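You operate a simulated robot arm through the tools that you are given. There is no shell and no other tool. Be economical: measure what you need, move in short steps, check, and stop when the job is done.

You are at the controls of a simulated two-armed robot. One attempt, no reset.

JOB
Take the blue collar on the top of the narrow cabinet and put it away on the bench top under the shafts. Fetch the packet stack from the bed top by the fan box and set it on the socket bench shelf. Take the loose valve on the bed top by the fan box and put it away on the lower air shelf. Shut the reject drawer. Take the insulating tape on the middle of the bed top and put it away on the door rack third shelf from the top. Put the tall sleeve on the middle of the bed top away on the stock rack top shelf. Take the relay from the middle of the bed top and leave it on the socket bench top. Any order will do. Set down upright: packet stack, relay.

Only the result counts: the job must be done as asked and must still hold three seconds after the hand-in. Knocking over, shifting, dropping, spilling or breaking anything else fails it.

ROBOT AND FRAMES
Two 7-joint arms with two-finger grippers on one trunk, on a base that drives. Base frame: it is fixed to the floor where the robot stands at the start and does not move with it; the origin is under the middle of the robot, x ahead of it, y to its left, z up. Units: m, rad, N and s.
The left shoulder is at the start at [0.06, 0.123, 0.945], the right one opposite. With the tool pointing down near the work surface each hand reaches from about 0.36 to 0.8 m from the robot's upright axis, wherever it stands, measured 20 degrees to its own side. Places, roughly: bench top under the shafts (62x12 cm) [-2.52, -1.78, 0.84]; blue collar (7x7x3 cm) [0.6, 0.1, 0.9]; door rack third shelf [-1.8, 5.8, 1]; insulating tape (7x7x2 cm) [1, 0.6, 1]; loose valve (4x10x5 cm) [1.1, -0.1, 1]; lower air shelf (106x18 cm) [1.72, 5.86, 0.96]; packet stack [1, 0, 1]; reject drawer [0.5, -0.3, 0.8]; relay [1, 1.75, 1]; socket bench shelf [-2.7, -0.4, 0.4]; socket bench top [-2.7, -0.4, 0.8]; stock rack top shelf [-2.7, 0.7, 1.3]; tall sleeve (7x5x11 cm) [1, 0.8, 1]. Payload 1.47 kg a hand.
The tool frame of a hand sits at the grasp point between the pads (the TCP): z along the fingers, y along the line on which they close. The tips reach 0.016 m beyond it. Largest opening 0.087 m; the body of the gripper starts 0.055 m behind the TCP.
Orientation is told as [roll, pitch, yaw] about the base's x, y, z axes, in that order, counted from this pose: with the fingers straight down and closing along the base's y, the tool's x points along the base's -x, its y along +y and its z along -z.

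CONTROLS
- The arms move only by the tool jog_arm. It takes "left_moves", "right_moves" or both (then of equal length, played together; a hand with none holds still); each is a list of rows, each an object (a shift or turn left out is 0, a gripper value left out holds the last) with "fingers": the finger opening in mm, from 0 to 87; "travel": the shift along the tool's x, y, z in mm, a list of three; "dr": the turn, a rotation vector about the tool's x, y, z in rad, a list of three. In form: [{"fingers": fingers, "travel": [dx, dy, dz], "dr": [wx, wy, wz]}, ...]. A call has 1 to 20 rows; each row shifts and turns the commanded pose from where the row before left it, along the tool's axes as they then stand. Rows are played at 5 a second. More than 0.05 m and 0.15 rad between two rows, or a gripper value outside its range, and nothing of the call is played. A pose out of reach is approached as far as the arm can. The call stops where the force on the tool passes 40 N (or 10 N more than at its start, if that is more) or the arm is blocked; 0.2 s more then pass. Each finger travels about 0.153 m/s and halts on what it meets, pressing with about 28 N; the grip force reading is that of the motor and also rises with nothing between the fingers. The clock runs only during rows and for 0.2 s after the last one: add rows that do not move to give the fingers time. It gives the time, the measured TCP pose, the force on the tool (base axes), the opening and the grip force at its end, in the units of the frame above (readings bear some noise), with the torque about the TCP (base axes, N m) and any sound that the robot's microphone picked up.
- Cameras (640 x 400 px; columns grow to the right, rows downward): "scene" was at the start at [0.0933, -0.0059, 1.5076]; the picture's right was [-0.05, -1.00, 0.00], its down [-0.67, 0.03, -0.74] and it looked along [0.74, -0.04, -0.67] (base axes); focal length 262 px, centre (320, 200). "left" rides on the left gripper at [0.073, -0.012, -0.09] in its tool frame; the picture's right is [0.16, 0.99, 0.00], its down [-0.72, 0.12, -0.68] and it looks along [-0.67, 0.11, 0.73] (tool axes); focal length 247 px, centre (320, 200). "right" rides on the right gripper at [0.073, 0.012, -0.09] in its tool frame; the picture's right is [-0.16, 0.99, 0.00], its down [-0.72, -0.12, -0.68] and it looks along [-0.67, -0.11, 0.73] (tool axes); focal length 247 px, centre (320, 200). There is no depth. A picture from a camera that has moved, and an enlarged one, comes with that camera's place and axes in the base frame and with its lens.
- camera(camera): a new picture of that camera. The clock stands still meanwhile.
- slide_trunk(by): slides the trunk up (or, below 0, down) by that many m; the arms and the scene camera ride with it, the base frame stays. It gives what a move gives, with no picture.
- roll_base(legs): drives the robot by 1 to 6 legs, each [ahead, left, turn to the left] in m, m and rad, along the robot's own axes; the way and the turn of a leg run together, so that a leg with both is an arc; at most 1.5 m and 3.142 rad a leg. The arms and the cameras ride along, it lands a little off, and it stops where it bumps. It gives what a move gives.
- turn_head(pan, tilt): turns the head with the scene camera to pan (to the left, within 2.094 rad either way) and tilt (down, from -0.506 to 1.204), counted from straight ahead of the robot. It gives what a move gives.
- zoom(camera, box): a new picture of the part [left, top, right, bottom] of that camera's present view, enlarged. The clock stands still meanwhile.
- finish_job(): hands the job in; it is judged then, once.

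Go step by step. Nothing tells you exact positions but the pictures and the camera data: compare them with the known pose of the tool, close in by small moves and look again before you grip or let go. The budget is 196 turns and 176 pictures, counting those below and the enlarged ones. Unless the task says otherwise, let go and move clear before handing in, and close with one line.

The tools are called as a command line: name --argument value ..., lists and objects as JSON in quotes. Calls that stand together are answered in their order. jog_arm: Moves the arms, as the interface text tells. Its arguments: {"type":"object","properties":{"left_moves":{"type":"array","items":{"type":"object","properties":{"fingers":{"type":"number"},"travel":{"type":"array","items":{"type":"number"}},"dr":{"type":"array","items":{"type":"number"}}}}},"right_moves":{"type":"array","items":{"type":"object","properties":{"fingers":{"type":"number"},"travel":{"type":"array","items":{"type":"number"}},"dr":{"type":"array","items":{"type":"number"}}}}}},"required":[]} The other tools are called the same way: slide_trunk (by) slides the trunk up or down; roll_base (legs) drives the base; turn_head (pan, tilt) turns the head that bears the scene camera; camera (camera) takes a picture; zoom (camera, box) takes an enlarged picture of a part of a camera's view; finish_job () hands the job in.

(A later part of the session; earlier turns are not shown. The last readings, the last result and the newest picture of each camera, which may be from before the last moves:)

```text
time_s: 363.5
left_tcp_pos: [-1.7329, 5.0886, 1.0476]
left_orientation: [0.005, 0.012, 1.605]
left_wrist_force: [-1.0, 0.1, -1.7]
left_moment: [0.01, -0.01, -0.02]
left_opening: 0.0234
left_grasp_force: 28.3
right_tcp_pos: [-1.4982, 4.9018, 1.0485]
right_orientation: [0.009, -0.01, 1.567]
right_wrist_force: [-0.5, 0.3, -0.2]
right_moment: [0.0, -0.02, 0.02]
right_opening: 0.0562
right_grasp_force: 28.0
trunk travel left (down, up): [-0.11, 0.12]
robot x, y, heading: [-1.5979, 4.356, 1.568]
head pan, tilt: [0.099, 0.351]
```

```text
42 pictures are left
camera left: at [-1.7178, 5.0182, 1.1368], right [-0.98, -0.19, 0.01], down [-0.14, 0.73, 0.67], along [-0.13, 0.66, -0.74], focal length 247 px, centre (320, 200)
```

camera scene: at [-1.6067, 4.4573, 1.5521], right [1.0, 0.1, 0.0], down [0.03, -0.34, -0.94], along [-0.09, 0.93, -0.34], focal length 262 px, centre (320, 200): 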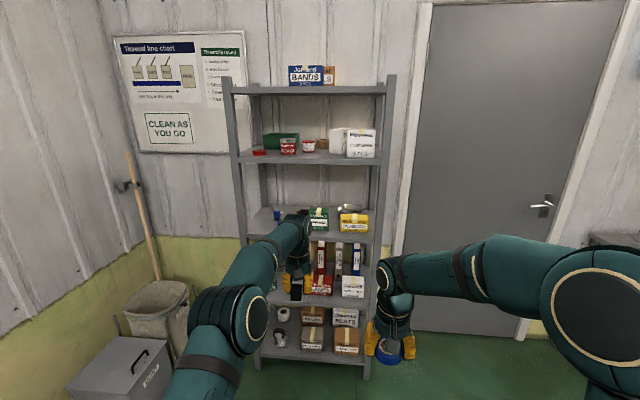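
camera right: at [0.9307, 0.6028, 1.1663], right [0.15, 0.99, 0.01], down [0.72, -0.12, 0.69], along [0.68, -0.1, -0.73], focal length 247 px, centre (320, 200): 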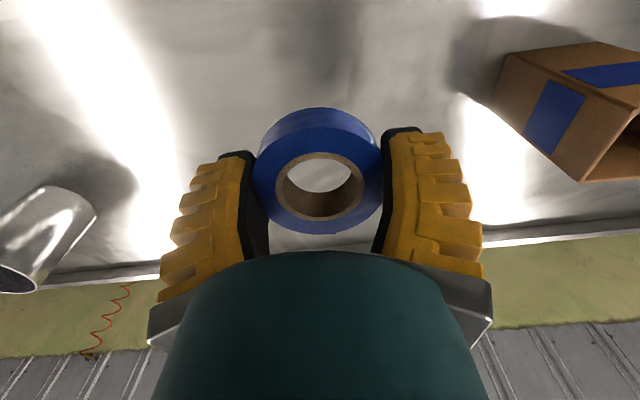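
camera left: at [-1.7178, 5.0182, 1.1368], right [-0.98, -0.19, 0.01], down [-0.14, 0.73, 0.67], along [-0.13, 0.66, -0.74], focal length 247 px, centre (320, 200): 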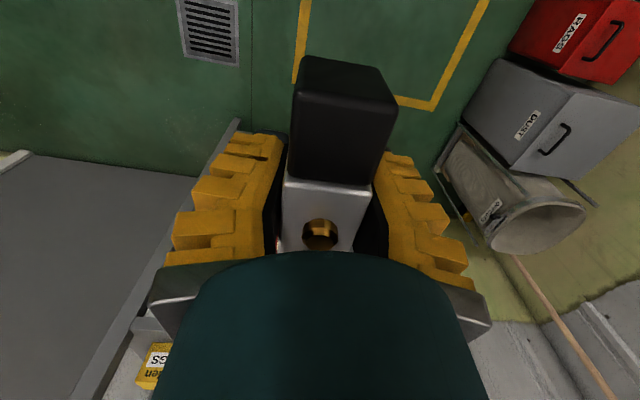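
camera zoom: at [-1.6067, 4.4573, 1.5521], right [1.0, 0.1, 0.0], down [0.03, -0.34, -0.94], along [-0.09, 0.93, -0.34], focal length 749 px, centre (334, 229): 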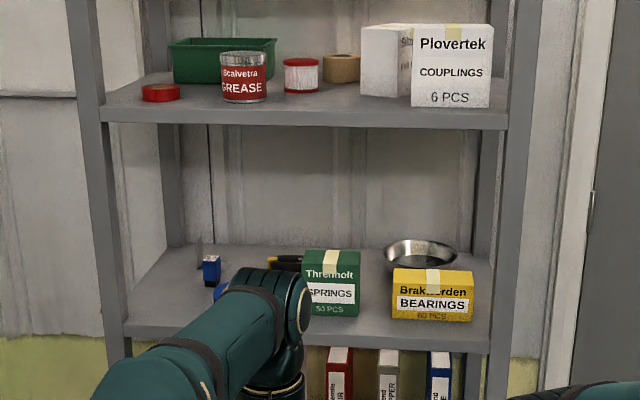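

The third shelf (z≈1.0) has free space at its left front, around x≈-1.9. I'll fold the left arm back, pitch the right hand 0.6 rad, and move in front of that spot.

jog_arm --left_moves '[{"travel": [42, 14, 0]}, {"travel": [42, 14, 0]}, {"travel": [42, 14, 0]}, {"travel": [42, 14, 0]}, {"travel": [42, 14, 0]}, {"travel": [42, 14, 0]}, {"travel": [42, 14, 0]}, {"travel": [42, 14, 0]}]' --right_moves '[{"travel": [0, 0, -20], "dr": [0, -0.15, 0]}, {"travel": [0, 0, -20], "dr": [0, -0.15, 0]}, {"travel": [0, 0, -20], "dr": [0, -0.15, 0]}, {"travel": [0, 0, -20], "dr": [0, -0.15, 0]}, {}, {}, {}, {}]'

roll_base --legs '[[0, 0.25, 0], [0.3, 0, 0]]'

turn_head --pan 0 --tilt 0.5

camera --camera "scene"

```text
time_s: 365.3
left_tcp_pos: [-1.8323, 4.748, 1.0515]
left_orientation: [0.005, 0.011, 1.603]
left_wrist_force: [-0.4, -1.4, -2.5]
left_moment: [0.01, -0.02, 0.01]
left_opening: 0.0235
left_grasp_force: 28.1
right_tcp_pos: [-1.4974, 4.8838, 1.1264]
right_orientation: [0.011, -0.609, 1.562]
right_wrist_force: [0.5, 0.2, 0.1]
right_moment: [0.01, 0.02, -0.03]
right_opening: 0.056
right_grasp_force: 27.8
trunk travel left (down, up): [-0.11, 0.12]
robot x, y, heading: [-1.5976, 4.3566, 1.566]
head pan, tilt: [0.099, 0.351]
```

```text
time_s: 369.8
left_tcp_pos: [-2.0823, 5.0488, 1.0507]
left_orientation: [0.004, 0.012, 1.604]
left_wrist_force: [-0.6, -0.7, -1.5]
left_moment: [-0.02, -0.03, 0.0]
left_opening: 0.0232
left_grasp_force: 28.0
right_tcp_pos: [-1.7473, 5.1842, 1.1266]
right_orientation: [0.012, -0.606, 1.559]
right_wrist_force: [0.1, 0.2, -0.4]
right_moment: [0.01, 0.02, -0.03]
right_opening: 0.0562
right_grasp_force: 27.6
trunk travel left (down, up): [-0.11, 0.12]
robot x, y, heading: [-1.8475, 4.6563, 1.57]
head pan, tilt: [0.099, 0.351]
```

```text
time_s: 370.5
left_tcp_pos: [-2.082, 5.0473, 1.0508]
left_orientation: [0.005, 0.012, 1.603]
left_wrist_force: [0.6, 0.0, -1.7]
left_moment: [0.01, 0.01, 0.01]
left_opening: 0.0236
left_grasp_force: 27.8
right_tcp_pos: [-1.7491, 5.1835, 1.1248]
right_orientation: [0.009, -0.609, 1.561]
right_wrist_force: [-0.7, -0.7, -0.2]
right_moment: [-0.01, 0.03, 0.0]
right_opening: 0.0558
right_grasp_force: 28.6
trunk travel left (down, up): [-0.11, 0.12]
robot x, y, heading: [-1.8474, 4.6572, 1.564]
head pan, tilt: [0.0, 0.499]
```

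```text
41 pictures are left
camera scene: at [-1.848, 4.7544, 1.5385], right [1.0, 0.0, 0.0], down [0.0, -0.48, -0.88], along [0.0, 0.88, -0.48], focal length 262 px, centre (320, 200)
```

scene: 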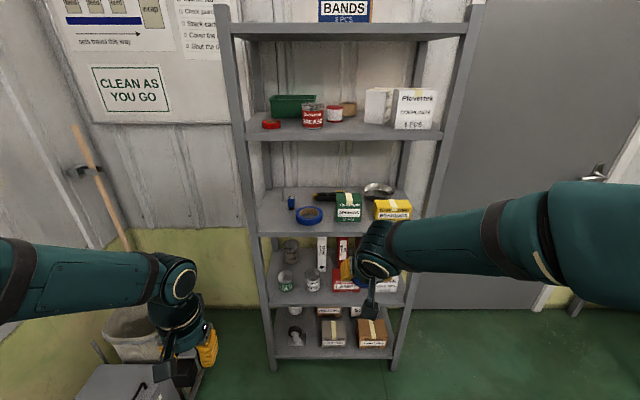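

zoom --camera "scene" --box '[240, 160, 440, 260]'

```text
3.20 times, centred on (340, 210) of scene
camera zoom: at [-1.848, 4.7544, 1.5385], right [1.0, 0.0, 0.0], down [0.0, -0.48, -0.88], along [0.0, 0.88, -0.48], focal length 839 px, centre (256, 168)
```

zoom: 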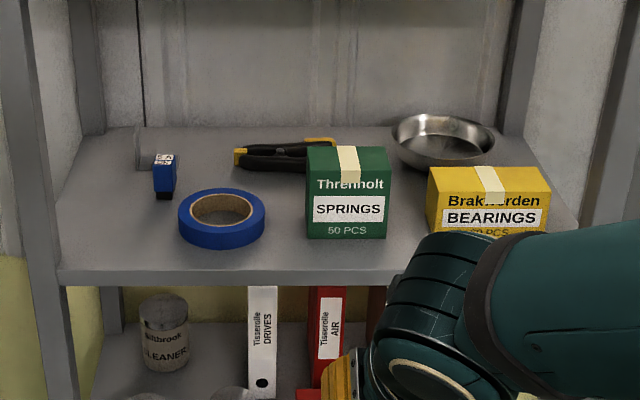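

The spot left of the larger roll, around (-1.99, 5.56), is free. I'll shift the base left and forward and bring the tape to the shelf's front.

jog_arm --left_moves '[{"travel": [30, 30, 0]}, {"travel": [30, 30, 0]}]'

roll_base --legs '[[0, 0.11, 0], [0.19, 0, 0]]'

jog_arm --right_moves '[{"travel": [0, 43, 0]}, {"travel": [0, 43, 0]}, {"travel": [0, 43, 0]}]'

camera --camera "right"

camera --camera "scene"

```text
time_s: 371.1
left_tcp_pos: [-2.1416, 4.9874, 1.0519]
left_orientation: [0.006, 0.013, 1.602]
left_wrist_force: [0.4, -0.8, -1.3]
left_moment: [0.04, -0.01, 0.0]
left_opening: 0.0236
left_grasp_force: 28.1
right_tcp_pos: [-1.7484, 5.183, 1.1248]
right_orientation: [0.011, -0.61, 1.562]
right_wrist_force: [0.3, -0.8, -0.4]
right_moment: [0.01, 0.01, -0.04]
right_opening: 0.0559
right_grasp_force: 28.0
trunk travel left (down, up): [-0.11, 0.12]
robot x, y, heading: [-1.846, 4.6584, 1.565]
head pan, tilt: [0.0, 0.499]
```

```text
time_s: 373.9
left_tcp_pos: [-2.2462, 5.1796, 1.0521]
left_orientation: [0.007, 0.012, 1.6]
left_wrist_force: [0.5, 1.1, -3.1]
left_moment: [-0.03, -0.02, -0.04]
left_opening: 0.0236
left_grasp_force: 27.9
right_tcp_pos: [-1.8549, 5.3744, 1.126]
right_orientation: [0.01, -0.609, 1.556]
right_wrist_force: [-0.1, 0.0, -0.9]
right_moment: [-0.01, -0.01, -0.06]
right_opening: 0.0563
right_grasp_force: 27.7
trunk travel left (down, up): [-0.11, 0.12]
robot x, y, heading: [-1.9582, 4.8495, 1.565]
head pan, tilt: [0.0, 0.499]
```

```text
time_s: 374.7
left_tcp_pos: [-2.2493, 5.1775, 1.0512]
left_orientation: [0.002, 0.012, 1.601]
left_wrist_force: [-0.4, -0.4, -1.9]
left_moment: [0.02, -0.01, 0.0]
left_opening: 0.0234
left_grasp_force: 28.2
right_tcp_pos: [-1.9856, 5.3734, 1.1268]
right_orientation: [0.01, -0.606, 1.557]
right_wrist_force: [-0.2, -0.2, -0.5]
right_moment: [0.01, 0.0, -0.02]
right_opening: 0.0561
right_grasp_force: 28.2
trunk travel left (down, up): [-0.11, 0.12]
robot x, y, heading: [-1.9567, 4.8442, 1.564]
head pan, tilt: [0.0, 0.499]
```

```text
39 pictures are left
camera right: at [-1.9995, 5.264, 1.1598], right [-0.99, 0.14, 0.1], down [0.13, 0.2, 0.97], along [0.11, 0.97, -0.22], focal length 247 px, centre (320, 200)
```

right: 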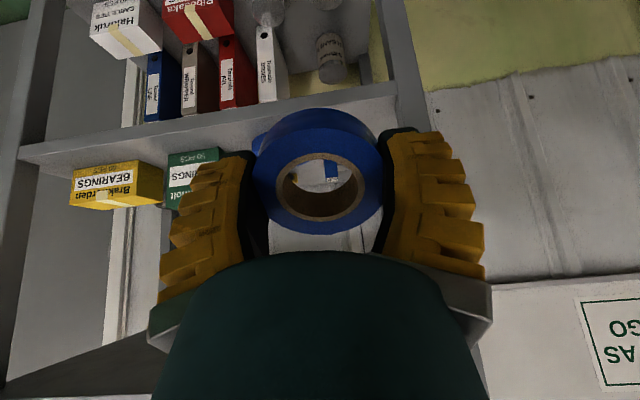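

```text
38 pictures are left
camera scene: at [-1.958, 4.9452, 1.5384], right [1.0, -0.01, 0.0], down [0.0, -0.48, -0.88], along [0.01, 0.88, -0.48], focal length 262 px, centre (320, 200)
```

scene: 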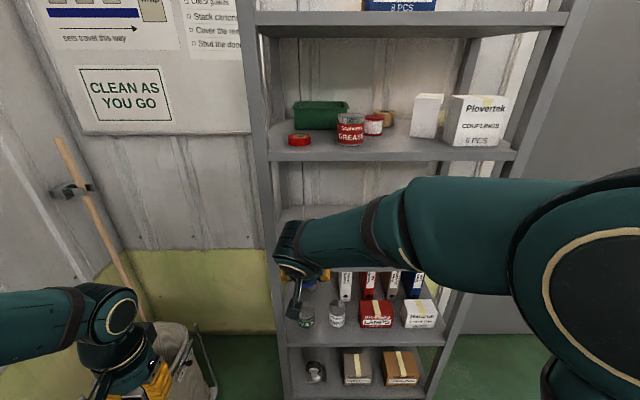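

I'll slide the tape in over the free spot, staying clear of the post, and then look.

jog_arm --right_moves '[{"travel": [-31, -3, 31]}, {"travel": [-31, -3, 31]}, {"travel": [-31, -3, 31]}, {"travel": [-31, -2, 31]}]'

camera --camera "right"

zoom --camera "scene" --box '[220, 180, 400, 300]'

```text
time_s: 375.7
left_tcp_pos: [-2.247, 5.1802, 1.0527]
left_orientation: [0.007, 0.011, 1.601]
left_wrist_force: [-1.0, 0.6, -2.2]
left_moment: [0.03, -0.02, -0.02]
left_opening: 0.0235
left_grasp_force: 27.9
right_tcp_pos: [-1.9729, 5.5496, 1.0952]
right_orientation: [0.011, -0.607, 1.557]
right_wrist_force: [0.6, 0.2, -0.7]
right_moment: [-0.02, 0.01, 0.0]
right_opening: 0.0561
right_grasp_force: 27.9
trunk travel left (down, up): [-0.11, 0.12]
robot x, y, heading: [-1.9564, 4.8434, 1.565]
head pan, tilt: [0.0, 0.499]
```

```text
37 pictures are left
camera right: at [-1.9864, 5.4387, 1.1285], right [-0.99, 0.14, 0.1], down [0.13, 0.2, 0.97], along [0.11, 0.97, -0.22], focal length 247 px, centre (320, 200)
```

right: 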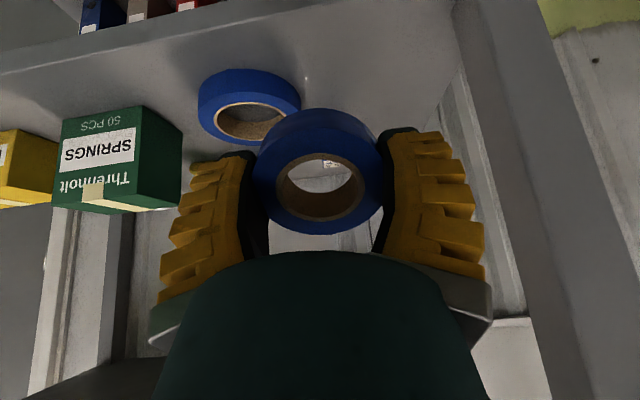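

```text
3.33 times, centred on (310, 240) of scene
camera zoom: at [-1.9563, 4.9463, 1.5383], right [1.0, -0.01, 0.0], down [0.0, -0.48, -0.88], along [0.01, 0.88, -0.48], focal length 874 px, centre (353, 67)
```

zoom: 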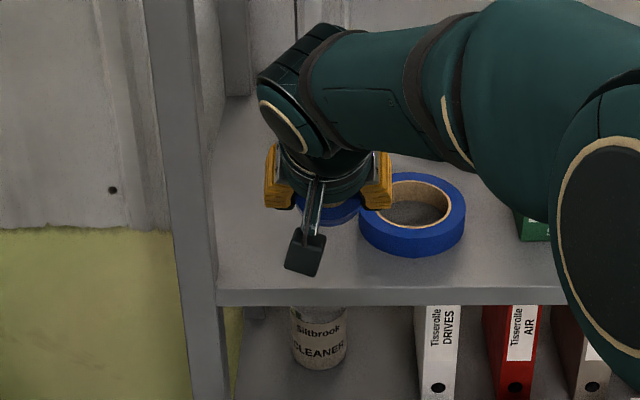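

The clearance to the other roll is slim but adequate. I'll shift 6 mm away from it and lower in small steps.

jog_arm --right_moves '[{"travel": [6, 6, 8]}, {"travel": [7, 0, 10]}, {"travel": [7, 0, 10]}, {"travel": [5, 0, 7]}, {"travel": [3, 0, 4]}, {"travel": [2, 0, 3]}, {"travel": [2, 0, 3]}, {"travel": [2, 0, 3]}]'

camera --camera "right"

```text
time_s: 377.5
left_tcp_pos: [-2.2475, 5.1787, 1.0528]
left_orientation: [0.006, 0.012, 1.601]
left_wrist_force: [0.3, 0.0, -3.0]
left_moment: [0.03, 0.0, -0.02]
left_opening: 0.0239
left_grasp_force: 27.7
right_tcp_pos: [-1.9777, 5.5462, 1.0374]
right_orientation: [0.011, -0.608, 1.555]
right_wrist_force: [-0.1, -0.5, -0.3]
right_moment: [0.0, 0.0, 0.02]
right_opening: 0.0559
right_grasp_force: 28.3
trunk travel left (down, up): [-0.11, 0.12]
robot x, y, heading: [-1.9549, 4.846, 1.563]
head pan, tilt: [0.0, 0.499]
```

```text
35 pictures are left
camera right: at [-1.9923, 5.4369, 1.0698], right [-0.99, 0.14, 0.1], down [0.13, 0.2, 0.97], along [0.11, 0.97, -0.22], focal length 247 px, centre (320, 200)
```

right: 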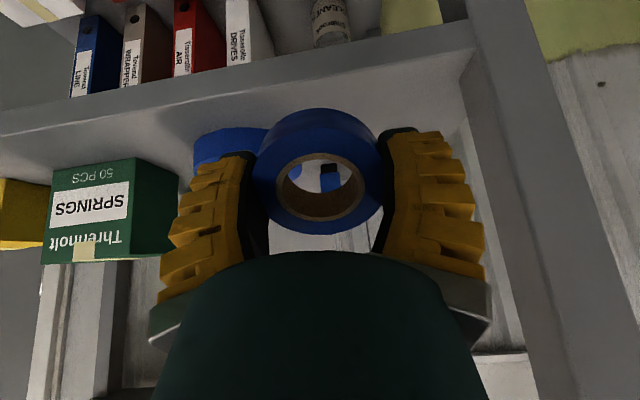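

jog_arm --right_moves '[{"travel": [3, 0, 4]}, {"travel": [2, 0, 3]}, {"travel": [2, 0, 3]}, {"travel": [2, 0, 3]}, {"travel": [2, 0, 3]}, {"travel": [2, 0, 3]}, {"travel": [2, 0, 3]}]'

camera --camera "right"

```text
time_s: 379.1
left_tcp_pos: [-2.248, 5.178, 1.0522]
left_orientation: [0.005, 0.013, 1.601]
left_wrist_force: [0.6, 0.5, -1.3]
left_moment: [0.02, 0.01, 0.02]
left_opening: 0.0235
left_grasp_force: 28.4
right_tcp_pos: [-1.979, 5.5481, 1.0102]
right_orientation: [0.011, -0.61, 1.557]
right_wrist_force: [-1.4, 0.5, 0.0]
right_moment: [0.05, -0.01, 0.01]
right_opening: 0.056
right_grasp_force: 28.0
trunk travel left (down, up): [-0.11, 0.12]
robot x, y, heading: [-1.9579, 4.8457, 1.566]
head pan, tilt: [0.0, 0.499]
```

```text
34 pictures are left
camera right: at [-1.9929, 5.4371, 1.0432], right [-0.99, 0.14, 0.1], down [0.13, 0.2, 0.97], along [0.11, 0.97, -0.22], focal length 247 px, centre (320, 200)
```

right: 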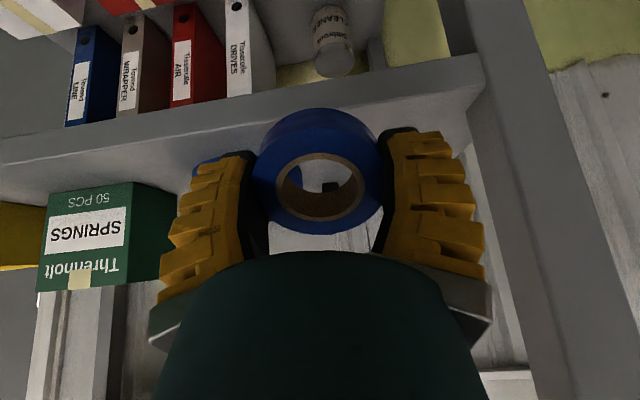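

No contact yet, and the tape's near edge may still be in front of the shelf lip. I'll raise a bit, go 3 cm deeper and lower again.

jog_arm --right_moves '[{"travel": [-17, 0, -24]}, {"travel": [-25, 2, 17]}, {"travel": [6, 0, 8]}, {"travel": [6, 0, 8]}, {"travel": [3, 0, 4]}, {"travel": [3, 0, 4]}, {"travel": [2, 0, 3]}, {"travel": [2, 0, 3]}, {"travel": [2, 0, 3]}]'

camera --camera "right"

```text
time_s: 381.1
left_tcp_pos: [-2.2483, 5.1778, 1.0518]
left_orientation: [0.007, 0.013, 1.6]
left_wrist_force: [0.4, -0.2, -3.1]
left_moment: [0.01, 0.0, 0.01]
left_opening: 0.0236
left_grasp_force: 28.1
right_tcp_pos: [-1.9814, 5.5771, 0.9988]
right_orientation: [0.011, -0.61, 1.56]
right_wrist_force: [-0.8, -0.3, 0.0]
right_moment: [0.0, 0.03, 0.0]
right_opening: 0.056
right_grasp_force: 27.8
trunk travel left (down, up): [-0.11, 0.12]
robot x, y, heading: [-1.9589, 4.845, 1.563]
head pan, tilt: [0.0, 0.499]
```

```text
33 pictures are left
camera right: at [-1.9949, 5.4669, 1.0319], right [-0.99, 0.14, 0.1], down [0.13, 0.2, 0.97], along [0.11, 0.97, -0.22], focal length 247 px, centre (320, 200)
```

right: 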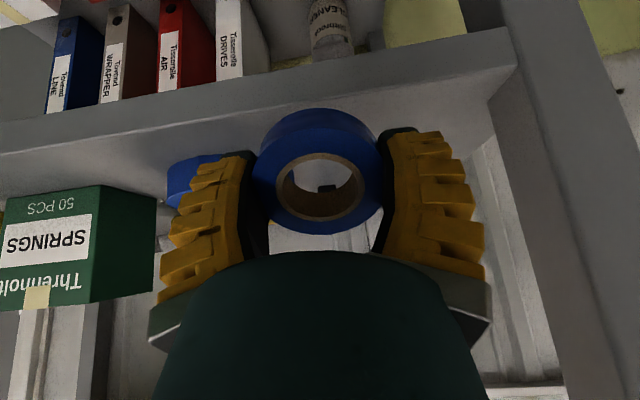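

jog_arm --right_moves '[{"travel": [-5, 0, 4]}, {"travel": [3, 0, 4]}, {"travel": [3, 0, 4]}, {"travel": [2, 0, 3]}, {"travel": [2, 0, 3]}, {"travel": [2, 0, 3]}, {"travel": [2, 0, 3]}, {"travel": [2, 0, 3]}, {"travel": [2, 0, 3]}]'

camera --camera "right"

```text
time_s: 383.1
left_tcp_pos: [-2.2477, 5.1786, 1.0516]
left_orientation: [0.006, 0.012, 1.599]
left_wrist_force: [0.4, 0.0, -2.5]
left_moment: [-0.01, -0.02, 0.0]
left_opening: 0.0236
left_grasp_force: 27.8
right_tcp_pos: [-1.9816, 5.5833, 0.9678]
right_orientation: [0.012, -0.609, 1.556]
right_wrist_force: [0.1, -1.3, 2.9]
right_moment: [0.02, 0.04, 0.04]
right_opening: 0.0558
right_grasp_force: 28.3
trunk travel left (down, up): [-0.11, 0.12]
robot x, y, heading: [-1.9529, 4.8426, 1.565]
head pan, tilt: [0.0, 0.499]
```

```text
32 pictures are left
camera right: at [-1.9949, 5.4727, 1.001], right [-0.99, 0.14, 0.1], down [0.13, 0.2, 0.97], along [0.11, 0.97, -0.22], focal length 247 px, centre (320, 200)
```

right: 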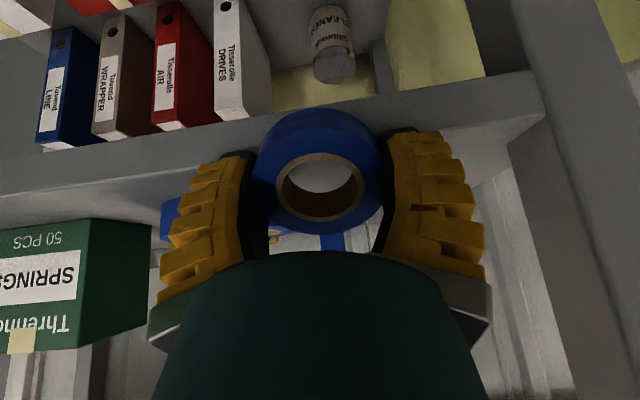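

The shelf is actually lower (≈0.955) with its lip near y≈5.567, so the tape was catching the edge. I'll raise, go 2.5 cm deeper, and lower again until contact.

jog_arm --right_moves '[{"travel": [-17, 0, -24]}, {"travel": [-10, 0, -14]}, {"travel": [-24, 4, 15]}, {"travel": [9, 0, 12]}, {"travel": [9, 0, 12]}, {"travel": [3, 0, 4]}, {"travel": [2, 0, 3]}, {"travel": [2, 0, 3]}, {"travel": [2, 0, 3]}, {"travel": [2, 0, 3]}, {"travel": [2, 0, 3]}, {"travel": [2, 0, 3]}]'

camera --camera "right"

```text
time_s: 385.6
left_tcp_pos: [-2.2473, 5.1791, 1.0511]
left_orientation: [0.004, 0.011, 1.601]
left_wrist_force: [0.2, -0.2, -1.7]
left_moment: [0.01, 0.0, -0.01]
left_opening: 0.0235
left_grasp_force: 27.4
right_tcp_pos: [-1.9843, 5.6149, 0.9686]
right_orientation: [0.018, -0.624, 1.553]
right_wrist_force: [0.4, 0.4, 8.8]
right_moment: [-0.22, 0.01, 0.02]
right_opening: 0.0601
right_grasp_force: 28.2
trunk travel left (down, up): [-0.11, 0.12]
robot x, y, heading: [-1.9562, 4.8434, 1.562]
head pan, tilt: [0.0, 0.499]
stopped in row 12 (right hand): the force on the tool passed its limit at 41 N (the readings are from after the stop); the commanded pose is now the measured one
```

```text
31 pictures are left
camera right: at [-1.9986, 5.5038, 1.0], right [-0.98, 0.14, 0.11], down [0.13, 0.19, 0.97], along [0.11, 0.97, -0.2], focal length 247 px, centre (320, 200)
```

right: 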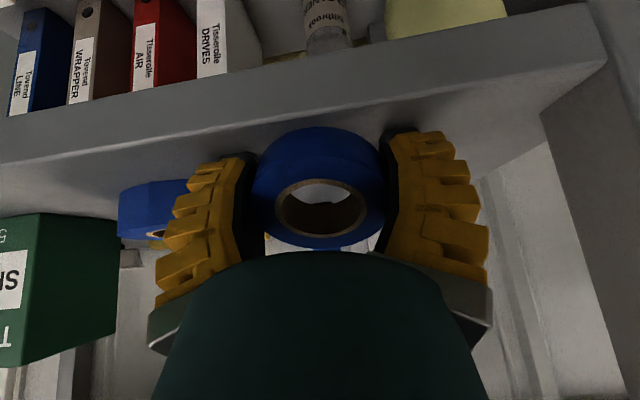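

The tape is pressed flat onto the shelf just behind the lip. I'll release and withdraw along the tool axis.

jog_arm --right_moves '[{"travel": [-1, 0, -2]}, {"fingers": 70}, {"fingers": 82}, {}, {}, {"travel": [0, 0, -15]}, {"travel": [0, 0, -30]}, {"travel": [0, 0, -40]}, {"travel": [0, 0, -40]}, {"travel": [20, 0, -30]}, {"travel": [40, 0, 0]}]'

camera --camera "right"

```text
time_s: 388.0
left_tcp_pos: [-2.2489, 5.1788, 1.0525]
left_orientation: [0.006, 0.012, 1.602]
left_wrist_force: [0.2, 0.1, -1.5]
left_moment: [-0.02, -0.01, 0.02]
left_opening: 0.0233
left_grasp_force: 27.6
right_tcp_pos: [-1.9847, 5.4741, 1.0595]
right_orientation: [0.017, -0.62, 1.556]
right_wrist_force: [-0.8, 0.6, -0.3]
right_moment: [-0.03, 0.0, 0.02]
right_opening: 0.0833
right_grasp_force: 0.4
trunk travel left (down, up): [-0.11, 0.12]
robot x, y, heading: [-1.9581, 4.8441, 1.562]
head pan, tilt: [0.0, 0.499]
```

```text
30 pictures are left
camera right: at [-1.9977, 5.3648, 1.0914], right [-0.99, 0.14, 0.1], down [0.13, 0.19, 0.97], along [0.11, 0.97, -0.21], focal length 247 px, centre (320, 200)
```

right: 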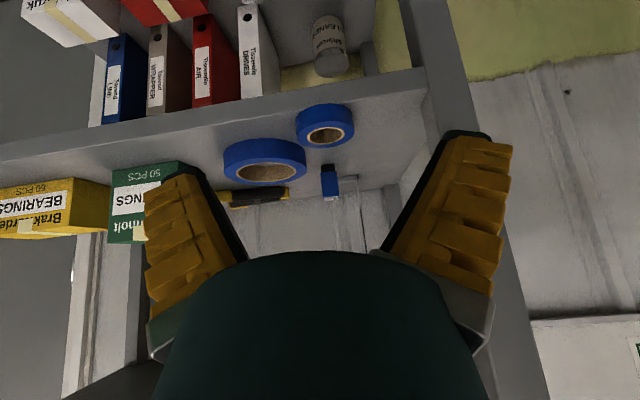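

The tape lies on the third shelf beside the other roll. I'll tuck the right hand, back away, and look toward the air shelf on the right.

jog_arm --right_moves '[{"travel": [40, -20, 0], "dr": [0, 0.15, 0]}, {"travel": [40, -20, 0], "dr": [0, 0.15, 0]}, {"travel": [40, -20, 0], "dr": [0, 0.15, 0]}, {"travel": [40, -20, 0], "dr": [0, 0.15, 0]}]'

roll_base --legs '[[-0.25, 0, 0], [0, -0.35, 0]]'

slide_trunk --by 0.1

turn_head --pan -1.2 --tilt 0.3

camera --camera "scene"

```text
time_s: 389.0
left_tcp_pos: [-2.2474, 5.1774, 1.0517]
left_orientation: [0.004, 0.011, 1.6]
left_wrist_force: [0.2, -0.2, -2.0]
left_moment: [0.0, 0.03, 0.02]
left_opening: 0.0235
left_grasp_force: 28.0
right_tcp_pos: [-1.9055, 5.3285, 0.998]
right_orientation: [0.014, -0.019, 1.563]
right_wrist_force: [0.2, 0.2, -1.1]
right_moment: [0.0, 0.01, -0.05]
right_opening: 0.0833
right_grasp_force: 0.5
trunk travel left (down, up): [-0.11, 0.12]
robot x, y, heading: [-1.9573, 4.8431, 1.562]
head pan, tilt: [0.0, 0.499]
```

```text
time_s: 394.1
left_tcp_pos: [-1.9013, 4.9256, 1.0522]
left_orientation: [0.005, 0.011, 1.604]
left_wrist_force: [0.0, 0.0, -1.5]
left_moment: [0.01, -0.02, -0.03]
left_opening: 0.0233
left_grasp_force: 28.4
right_tcp_pos: [-1.5607, 5.0782, 0.9985]
right_orientation: [0.013, -0.021, 1.568]
right_wrist_force: [-1.0, -0.2, -0.5]
right_moment: [0.03, 0.05, 0.0]
right_opening: 0.0833
right_grasp_force: 0.9
trunk travel left (down, up): [-0.11, 0.12]
robot x, y, heading: [-1.6091, 4.5944, 1.564]
head pan, tilt: [0.0, 0.499]
```

```text
time_s: 395.4
left_tcp_pos: [-1.9017, 4.926, 1.1515]
left_orientation: [0.005, 0.011, 1.602]
left_wrist_force: [0.4, 0.2, -2.3]
left_moment: [0.03, 0.01, -0.02]
left_opening: 0.0235
left_grasp_force: 28.1
right_tcp_pos: [-1.5612, 5.0775, 1.0977]
right_orientation: [0.012, -0.02, 1.567]
right_wrist_force: [-1.0, -1.2, -0.3]
right_moment: [-0.03, 0.01, 0.02]
right_opening: 0.0835
right_grasp_force: 1.2
trunk travel left (down, up): [-0.21, 0.02]
robot x, y, heading: [-1.6101, 4.5936, 1.572]
head pan, tilt: [0.0, 0.499]
```

```text
time_s: 396.8
left_tcp_pos: [-1.9019, 4.9264, 1.1513]
left_orientation: [0.005, 0.011, 1.604]
left_wrist_force: [0.0, -0.1, -2.0]
left_moment: [0.01, -0.01, 0.01]
left_opening: 0.0235
left_grasp_force: 27.6
right_tcp_pos: [-1.5609, 5.0776, 1.0968]
right_orientation: [0.012, -0.022, 1.569]
right_wrist_force: [0.8, -0.4, -0.5]
right_moment: [0.03, 0.02, -0.01]
right_opening: 0.0834
right_grasp_force: 1.3
trunk travel left (down, up): [-0.21, 0.02]
robot x, y, heading: [-1.6107, 4.5946, 1.569]
head pan, tilt: [-1.201, 0.3]
```

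```text
29 pictures are left
camera scene: at [-1.5225, 4.6364, 1.6568], right [0.36, -0.93, 0.0], down [-0.28, -0.11, -0.96], along [0.89, 0.34, -0.3], focal length 262 px, centre (320, 200)
```

scene: 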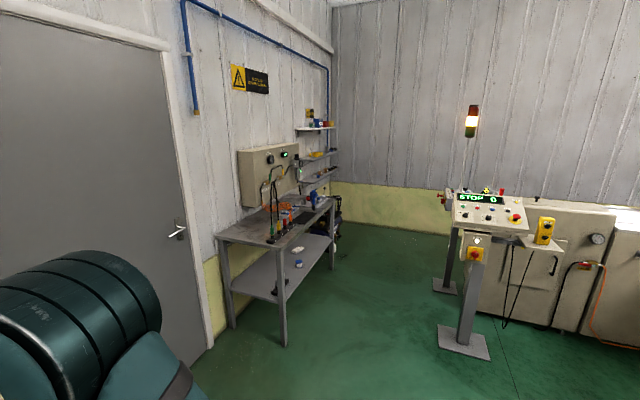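

The air shelves are at the far right corner beyond the bench. The floor there is clear, so I'll sidle right to x≈1.65.

roll_base --legs '[[0.18, 0, 0], [0, -1.4, 0], [0, -1.4, 0], [0, -0.45, 0]]'

turn_head --pan 0 --tilt 0.5

camera --camera "scene"

```text
time_s: 426.4
left_tcp_pos: [1.3402, 5.1066, 1.1513]
left_orientation: [0.004, 0.011, 1.605]
left_wrist_force: [-0.2, 0.0, -1.7]
left_moment: [0.0, -0.01, -0.01]
left_opening: 0.0235
left_grasp_force: 27.8
right_tcp_pos: [1.6807, 5.2565, 1.098]
right_orientation: [0.012, -0.021, 1.566]
right_wrist_force: [0.7, -0.5, 0.2]
right_moment: [0.0, -0.01, -0.02]
right_opening: 0.0833
right_grasp_force: 1.1
trunk travel left (down, up): [-0.21, 0.02]
robot x, y, heading: [1.635, 4.7761, 1.565]
head pan, tilt: [-1.201, 0.3]
```

```text
time_s: 427.8
left_tcp_pos: [1.3397, 5.1051, 1.1513]
left_orientation: [0.006, 0.011, 1.605]
left_wrist_force: [-0.9, -0.3, -2.0]
left_moment: [0.0, 0.02, -0.02]
left_opening: 0.0236
left_grasp_force: 28.0
right_tcp_pos: [1.6801, 5.2581, 1.0992]
right_orientation: [0.011, -0.022, 1.571]
right_wrist_force: [-0.7, 0.4, 0.5]
right_moment: [-0.03, 0.0, -0.01]
right_opening: 0.0832
right_grasp_force: 0.7
trunk travel left (down, up): [-0.21, 0.02]
robot x, y, heading: [1.6317, 4.7739, 1.572]
head pan, tilt: [0.0, 0.499]
```

```text
28 pictures are left
camera scene: at [1.6325, 4.8734, 1.6384], right [1.0, 0.0, 0.0], down [0.0, -0.48, -0.88], along [0.0, 0.88, -0.48], focal length 262 px, centre (320, 200)
```

scene: 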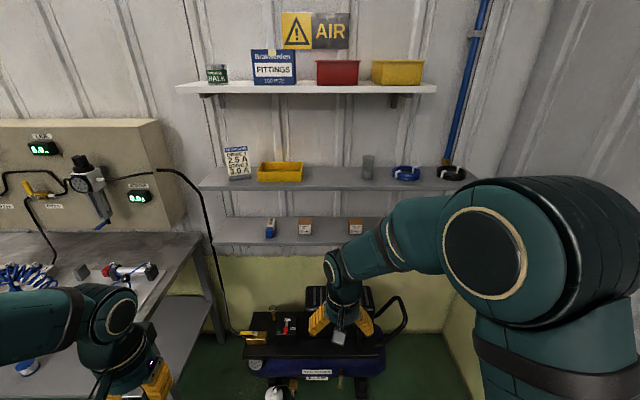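

The lower shelf has a free stretch at its left end, around x≈1.29. I'll move closer, pull the right hand back, and extend and pitch the left hand with the valve.

jog_arm --left_moves '[{"travel": [-40, -10, 0]}, {"travel": [-40, -10, 0]}, {"travel": [-40, -10, 0]}, {"travel": [-40, 0, 0], "dr": [0, -0.14, 0]}, {"travel": [-20, 0, 0], "dr": [0, -0.14, 0]}, {"dr": [0, -0.14, 0]}, {"dr": [0, -0.14, 0]}, {"dr": [0, -0.14, 0]}]' --right_moves '[{"travel": [30, -25, 0]}, {"travel": [30, -25, 0]}, {"travel": [30, -25, 0]}, {"travel": [30, -25, 0]}, {}, {}, {}, {}]'

roll_base --legs '[[0, 0.07, 0], [0.28, 0, 0]]'

camera --camera "scene"

```text
time_s: 429.6
left_tcp_pos: [1.3637, 5.2839, 1.1488]
left_orientation: [0.006, -0.627, 1.604]
left_wrist_force: [0.2, 0.8, -1.7]
left_moment: [0.03, 0.01, 0.01]
left_opening: 0.0236
left_grasp_force: 28.1
left hand out of reach, approached as far as the arm can: row 8
right_tcp_pos: [1.7801, 5.1371, 1.0934]
right_orientation: [0.013, -0.021, 1.568]
right_wrist_force: [-0.7, 0.2, 0.6]
right_moment: [0.02, -0.04, -0.01]
right_opening: 0.0832
right_grasp_force: 1.0
trunk travel left (down, up): [-0.21, 0.02]
robot x, y, heading: [1.6334, 4.776, 1.569]
head pan, tilt: [0.0, 0.499]
```

```text
time_s: 432.5
left_tcp_pos: [1.2962, 5.5617, 1.1489]
left_orientation: [0.012, -0.627, 1.597]
left_wrist_force: [0.2, -0.1, -2.8]
left_moment: [0.0, -0.03, -0.01]
left_opening: 0.0234
left_grasp_force: 28.0
right_tcp_pos: [1.7125, 5.4126, 1.0934]
right_orientation: [0.013, -0.02, 1.566]
right_wrist_force: [-0.7, -0.2, -0.6]
right_moment: [-0.04, -0.01, 0.0]
right_opening: 0.0832
right_grasp_force: 0.6
trunk travel left (down, up): [-0.21, 0.02]
robot x, y, heading: [1.5652, 5.0522, 1.569]
head pan, tilt: [0.0, 0.499]
```

```text
27 pictures are left
camera scene: at [1.5638, 5.1506, 1.6383], right [1.0, -0.01, 0.0], down [0.0, -0.48, -0.88], along [0.01, 0.88, -0.48], focal length 262 px, centre (320, 200)
```

scene: 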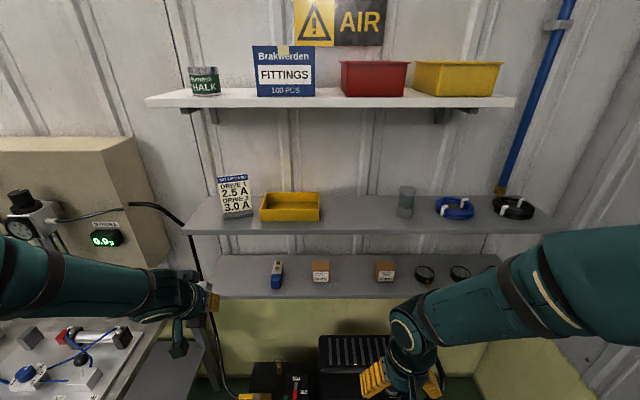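

I need more pitch to clear the middle shelf. I'll lower and advance, pitch to ~0.87 rad, slide in, then look.

jog_arm --left_moves '[{"travel": [-4, 0, 40]}, {"travel": [-4, 0, 40]}, {"travel": [-4, 0, 40]}, {"dr": [0, -0.12, 0]}, {"dr": [0, -0.12, 0]}, {"travel": [-20, 0, 30]}, {"travel": [-20, 0, 30]}, {"travel": [-20, 0, 30]}, {"travel": [-18, 0, 30]}]'

camera --camera "left"

zoom --camera "scene" --box '[130, 160, 330, 320]'

```text
time_s: 434.5
left_tcp_pos: [1.2873, 5.7855, 1.0402]
left_orientation: [0.015, -0.865, 1.592]
left_wrist_force: [-0.4, 0.2, -1.3]
left_moment: [0.04, 0.0, 0.02]
left_opening: 0.0234
left_grasp_force: 28.2
right_tcp_pos: [1.713, 5.4131, 1.094]
right_orientation: [0.011, -0.02, 1.565]
right_wrist_force: [0.9, -0.9, 0.0]
right_moment: [-0.02, -0.01, -0.02]
right_opening: 0.0831
right_grasp_force: 1.0
trunk travel left (down, up): [-0.21, 0.02]
robot x, y, heading: [1.5682, 5.0493, 1.568]
head pan, tilt: [0.0, 0.499]
```

```text
26 pictures are left
camera left: at [1.3023, 5.6695, 1.0417], right [-0.98, -0.13, -0.11], down [-0.11, -0.05, 0.99], along [-0.14, 0.99, 0.04], focal length 247 px, centre (320, 200)
```

left: 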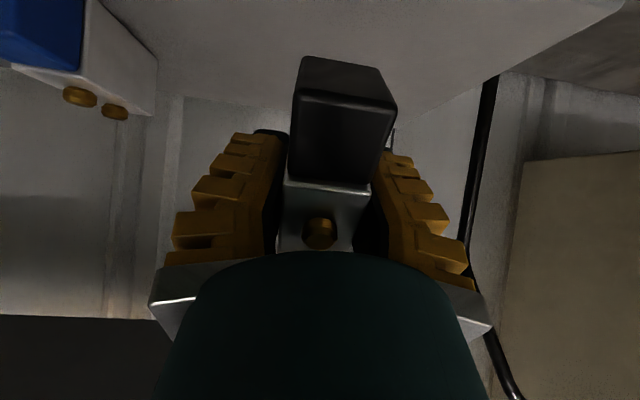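

```text
2.50 times, centred on (230, 240) of scene
camera zoom: at [1.5639, 5.1508, 1.6383], right [1.0, -0.01, 0.0], down [0.0, -0.48, -0.88], along [0.01, 0.88, -0.48], focal length 655 px, centre (545, 100)
```

zoom: 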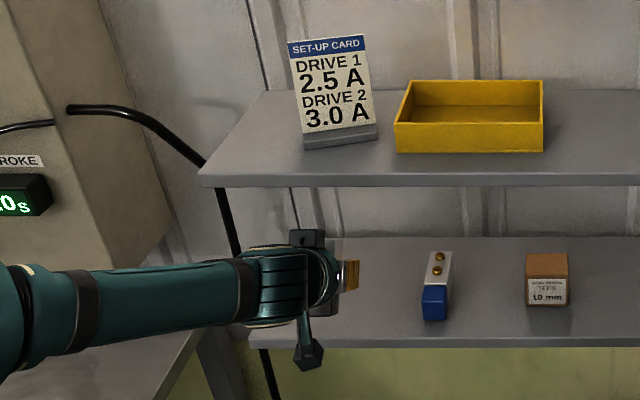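

The valve is over the shelf with free space around it. I'll go 3.5 cm deeper and lower until it touches and settles flat.

jog_arm --left_moves '[{"travel": [-23, 0, 27]}, {"travel": [8, 0, 6]}, {"travel": [8, 0, 6]}, {"travel": [6, 0, 5]}, {"travel": [4, 0, 3]}, {"travel": [3, 0, 3]}, {"travel": [3, 0, 3]}, {"travel": [3, 0, 3]}, {"travel": [3, 0, 3]}, {"travel": [3, 0, 3]}, {"travel": [3, 0, 3]}, {"travel": [3, 0, 3]}]'

camera --camera "left"

```text
time_s: 437.1
left_tcp_pos: [1.2857, 5.8196, 0.982]
left_orientation: [0.012, -0.869, 1.595]
left_wrist_force: [0.5, 1.7, 13.5]
left_moment: [-0.27, -0.19, -0.02]
left_opening: 0.024
left_grasp_force: 28.2
right_tcp_pos: [1.7138, 5.4114, 1.0949]
right_orientation: [0.013, -0.023, 1.565]
right_wrist_force: [-0.8, 0.7, 0.0]
right_moment: [0.0, -0.02, -0.01]
right_opening: 0.0833
right_grasp_force: 0.8
trunk travel left (down, up): [-0.21, 0.02]
robot x, y, heading: [1.5627, 5.0515, 1.564]
head pan, tilt: [0.0, 0.499]
```

```text
24 pictures are left
camera left: at [1.3016, 5.7042, 0.9816], right [-0.98, -0.13, -0.11], down [-0.11, -0.06, 0.99], along [-0.14, 0.99, 0.04], focal length 247 px, centre (320, 200)
```

left: 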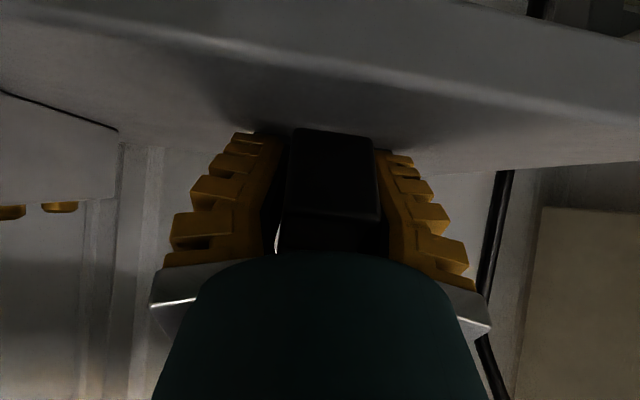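

The valve has rotated to nearly flat on the shelf. I'll open slowly and withdraw.

jog_arm --left_moves '[{"fingers": 40}, {"fingers": 60}, {"fingers": 75}, {}, {}, {"travel": [0, 0, -20]}, {"travel": [0, 0, -30]}, {"travel": [0, 0, -40]}, {"travel": [0, 0, -40]}, {"travel": [0, 0, -30]}]'

zoom --camera "scene" --box '[130, 180, 370, 330]'

```text
time_s: 439.3
left_tcp_pos: [1.2896, 5.6965, 1.0831]
left_orientation: [0.014, -0.868, 1.594]
left_wrist_force: [0.0, -0.1, -0.7]
left_moment: [0.01, -0.01, -0.02]
left_opening: 0.0778
left_grasp_force: 1.9
right_tcp_pos: [1.713, 5.4123, 1.0945]
right_orientation: [0.012, -0.021, 1.565]
right_wrist_force: [1.0, -0.6, 0.3]
right_moment: [0.04, 0.03, -0.03]
right_opening: 0.0831
right_grasp_force: 0.9
trunk travel left (down, up): [-0.21, 0.02]
robot x, y, heading: [1.5667, 5.0509, 1.568]
head pan, tilt: [0.0, 0.499]
```

```text
2.67 times, centred on (250, 255) of scene
camera zoom: at [1.5641, 5.1486, 1.6385], right [1.0, -0.01, 0.0], down [0.0, -0.48, -0.88], along [0.01, 0.88, -0.48], focal length 699 px, centre (507, 53)
```

zoom: 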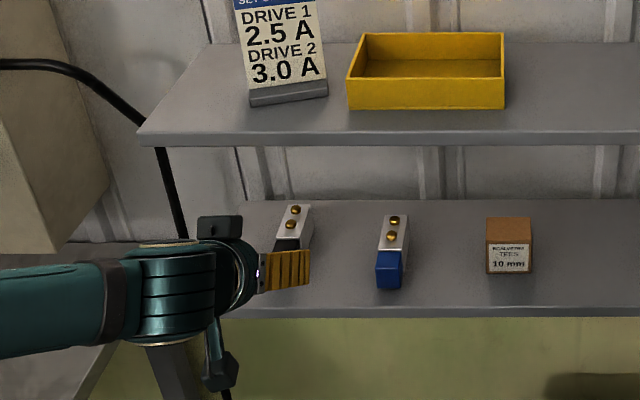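

The valve rests on the lower air shelf next to its twin. Next is the relay: I'll straighten the left hand, drive back to the aisle, and face the third bay (y≈2.17).

roll_base --legs '[[-0.3, 0, 0]]'

jog_arm --left_moves '[{"travel": [-10, -20, -30], "dr": [0, 0.145, 0]}, {"travel": [-10, -20, -30], "dr": [0, 0.145, 0]}, {"travel": [0, -20, -20], "dr": [0, 0.145, 0]}, {"travel": [0, -20, 0], "dr": [0, 0.145, 0]}, {"travel": [0, -20, 0], "dr": [0, 0.145, 0]}, {"travel": [0, -20, 0], "dr": [0, 0.143, 0]}]' --right_moves '[{"travel": [-40, 10, -8]}, {"travel": [-40, 10, -8]}, {"travel": [-40, 10, -8]}, {"travel": [-40, 10, -8]}, {"travel": [-40, 10, -8]}, {"travel": [-30, 5, -8]}]'

roll_base --legs '[[0, 1.4, 0], [0, 1.4, 0], [0, 0.37, 0], [-1.4, 0, 0], [-1.18, 0, 0], [0, 0, -1.568]]'

slide_trunk --by -0.2

```text
time_s: 441.3
left_tcp_pos: [1.2898, 5.398, 1.0834]
left_orientation: [0.013, -0.869, 1.591]
left_wrist_force: [0.1, -0.4, 0.0]
left_moment: [-0.01, 0.0, 0.02]
left_opening: 0.0776
left_grasp_force: 2.0
right_tcp_pos: [1.7119, 5.1119, 1.0944]
right_orientation: [0.013, -0.021, 1.563]
right_wrist_force: [0.8, -0.4, -0.3]
right_moment: [0.03, -0.02, -0.02]
right_opening: 0.0834
right_grasp_force: 1.2
trunk travel left (down, up): [-0.21, 0.02]
robot x, y, heading: [1.5629, 4.7497, 1.568]
head pan, tilt: [0.0, 0.499]
```

```text
time_s: 442.7
left_tcp_pos: [1.4126, 5.3626, 1.1536]
left_orientation: [0.009, 0.007, 1.603]
left_wrist_force: [0.8, 1.0, -0.9]
left_moment: [-0.02, 0.02, 0.02]
left_opening: 0.0775
left_grasp_force: 1.9
right_tcp_pos: [1.6598, 5.3422, 1.1463]
right_orientation: [0.015, -0.02, 1.562]
right_wrist_force: [0.5, -0.7, 0.0]
right_moment: [-0.01, 0.0, 0.01]
right_opening: 0.0834
right_grasp_force: 1.4
trunk travel left (down, up): [-0.21, 0.02]
robot x, y, heading: [1.5609, 4.7501, 1.563]
head pan, tilt: [0.0, 0.499]
```

```text
time_s: 486.4
left_tcp_pos: [-0.9977, 2.3583, 1.1551]
left_orientation: [0.008, 0.0, 0.032]
left_wrist_force: [0.6, 0.4, -0.6]
left_moment: [-0.05, 0.01, 0.01]
left_opening: 0.0775
left_grasp_force: 1.7
right_tcp_pos: [-1.0185, 2.1124, 1.1483]
right_orientation: [0.011, -0.019, -0.009]
right_wrist_force: [-0.2, 0.0, -0.2]
right_moment: [0.0, -0.04, -0.02]
right_opening: 0.0834
right_grasp_force: 0.5
trunk travel left (down, up): [-0.21, 0.02]
robot x, y, heading: [-1.6103, 2.2117, -0.008]
head pan, tilt: [0.0, 0.499]
```

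```text
time_s: 488.6
left_tcp_pos: [-0.9979, 2.3584, 0.9542]
left_orientation: [0.009, 0.001, 0.03]
left_wrist_force: [-0.1, 0.2, 0.8]
left_moment: [0.0, -0.04, -0.02]
left_opening: 0.0776
left_grasp_force: 1.9
right_tcp_pos: [-1.0194, 2.1126, 0.9477]
right_orientation: [0.012, -0.022, -0.008]
right_wrist_force: [-0.2, -0.9, -0.1]
right_moment: [0.01, -0.02, -0.02]
right_opening: 0.0833
right_grasp_force: 0.5
trunk travel left (down, up): [-0.01, 0.22]
robot x, y, heading: [-1.6097, 2.2109, -0.008]
head pan, tilt: [0.0, 0.499]
```

roll_base --legs '[[0, -0.08, 0.01], [0.95, 0, 0]]'

turn_head --pan -0.2 --tilt 0.4

camera --camera "scene"

```text
time_s: 494.5
left_tcp_pos: [-0.0456, 2.287, 0.9538]
left_orientation: [0.009, 0.002, 0.04]
left_wrist_force: [-0.3, 0.0, -0.7]
left_moment: [0.0, 0.0, -0.02]
left_opening: 0.0779
left_grasp_force: 1.9
right_tcp_pos: [-0.0636, 2.0393, 0.9474]
right_orientation: [0.014, -0.021, -0.001]
right_wrist_force: [0.7, 0.2, -0.3]
right_moment: [0.01, -0.02, -0.01]
right_opening: 0.0834
right_grasp_force: 0.6
trunk travel left (down, up): [-0.01, 0.22]
robot x, y, heading: [-0.6557, 2.129, 0.001]
head pan, tilt: [0.0, 0.499]
```

```text
time_s: 495.2
left_tcp_pos: [-0.0463, 2.2862, 0.9541]
left_orientation: [0.009, 0.001, 0.04]
left_wrist_force: [-0.1, -0.6, 0.8]
left_moment: [-0.06, -0.03, -0.02]
left_opening: 0.0778
left_grasp_force: 1.9
right_tcp_pos: [-0.064, 2.0388, 0.9477]
right_orientation: [0.013, -0.02, 0.0]
right_wrist_force: [0.0, 0.4, 0.8]
right_moment: [0.0, 0.0, 0.02]
right_opening: 0.0833
right_grasp_force: 0.6
trunk travel left (down, up): [-0.01, 0.22]
robot x, y, heading: [-0.6585, 2.1334, -0.002]
head pan, tilt: [-0.201, 0.4]
```

```text
22 pictures are left
camera scene: at [-0.5553, 2.1107, 1.4475], right [-0.2, -0.98, 0.0], down [-0.38, 0.08, -0.92], along [0.9, -0.18, -0.39], focal length 262 px, centre (320, 200)
```

scene: 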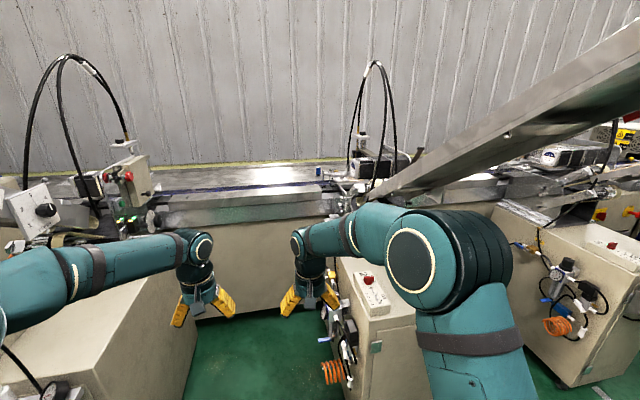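

Same layout as bay 2. I'll repeat the known approach and look with the right hand camera.

roll_base --legs '[[0, 0.05, 0], [0.45, 0, 0]]'

slide_trunk --by 0.2

roll_base --legs '[[0.3, 0, 0], [0.22, 0, 0]]'

jog_arm --right_moves '[{"fingers": 87, "travel": [0, -42, 0]}, {"travel": [0, -42, 0]}, {"travel": [0, -42, 0]}, {"travel": [0, -42, 0]}, {"travel": [0, -42, 0]}, {"travel": [0, -42, 0]}]'

camera --camera "right"

```text
time_s: 498.7
left_tcp_pos: [0.4065, 2.3359, 0.9548]
left_orientation: [0.009, 0.002, 0.042]
left_wrist_force: [0.6, 0.4, 0.0]
left_moment: [0.01, 0.0, 0.02]
left_opening: 0.0772
left_grasp_force: 2.1
right_tcp_pos: [0.3882, 2.0886, 0.9471]
right_orientation: [0.01, -0.02, 0.002]
right_wrist_force: [-0.3, -0.7, -0.4]
right_moment: [0.0, 0.01, -0.01]
right_opening: 0.0831
right_grasp_force: 0.5
trunk travel left (down, up): [-0.01, 0.22]
robot x, y, heading: [-0.2022, 2.1826, 0.002]
head pan, tilt: [-0.201, 0.4]
```

```text
time_s: 500.9
left_tcp_pos: [0.4052, 2.337, 1.1539]
left_orientation: [0.011, 0.001, 0.04]
left_wrist_force: [-0.3, 0.3, 0.2]
left_moment: [0.03, -0.03, -0.01]
left_opening: 0.0776
left_grasp_force: 1.6
right_tcp_pos: [0.3878, 2.0895, 1.1474]
right_orientation: [0.012, -0.02, -0.001]
right_wrist_force: [0.0, -0.1, -0.7]
right_moment: [0.0, 0.01, 0.02]
right_opening: 0.0834
right_grasp_force: 0.3
trunk travel left (down, up): [-0.21, 0.02]
robot x, y, heading: [-0.2018, 2.1822, 0.0]
head pan, tilt: [-0.201, 0.4]
```

```text
time_s: 501.7
left_tcp_pos: [0.4145, 2.3351, 1.1545]
left_orientation: [0.008, 0.002, 0.038]
left_wrist_force: [-0.5, 0.7, -0.2]
left_moment: [0.0, 0.03, 0.01]
left_opening: 0.0776
left_grasp_force: 1.9
right_tcp_pos: [0.3931, 2.0871, 1.1475]
right_orientation: [0.014, -0.019, -0.003]
right_wrist_force: [0.2, 0.1, 0.2]
right_moment: [-0.02, 0.03, 0.0]
right_opening: 0.0832
right_grasp_force: 0.7
trunk travel left (down, up): [-0.21, 0.02]
robot x, y, heading: [-0.1995, 2.1825, -0.0]
head pan, tilt: [-0.201, 0.4]
stopped in leg 1: the robot was blocked; the commanded pose is now the measured one
```

```text
time_s: 503.1
left_tcp_pos: [0.4125, 2.3345, 1.1559]
left_orientation: [0.011, -0.001, 0.037]
left_wrist_force: [0.5, -0.4, 0.5]
left_moment: [0.06, -0.01, 0.0]
left_opening: 0.0775
left_grasp_force: 1.3
right_tcp_pos: [0.3929, 1.8356, 1.1453]
right_orientation: [0.014, -0.022, -0.002]
right_wrist_force: [0.0, -0.3, 1.1]
right_moment: [0.03, 0.0, -0.03]
right_opening: 0.0871
right_grasp_force: 0.0
trunk travel left (down, up): [-0.21, 0.02]
robot x, y, heading: [-0.1998, 2.1856, 0.0]
head pan, tilt: [-0.201, 0.4]
```

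```text
21 pictures are left
camera right: at [0.3168, 1.8469, 1.2345], right [0.16, 0.99, 0.02], down [0.71, -0.13, 0.69], along [0.69, -0.1, -0.72], focal length 247 px, centre (320, 200)
```

right: 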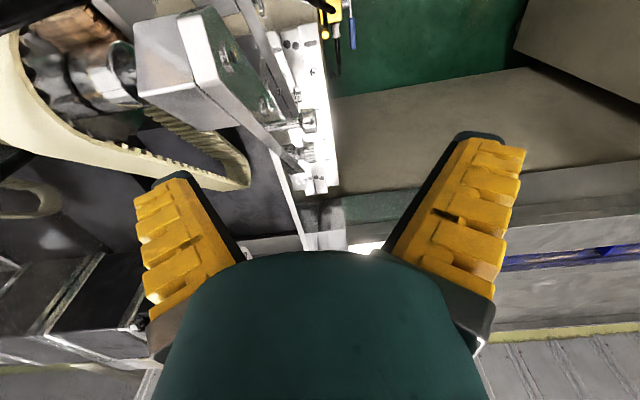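

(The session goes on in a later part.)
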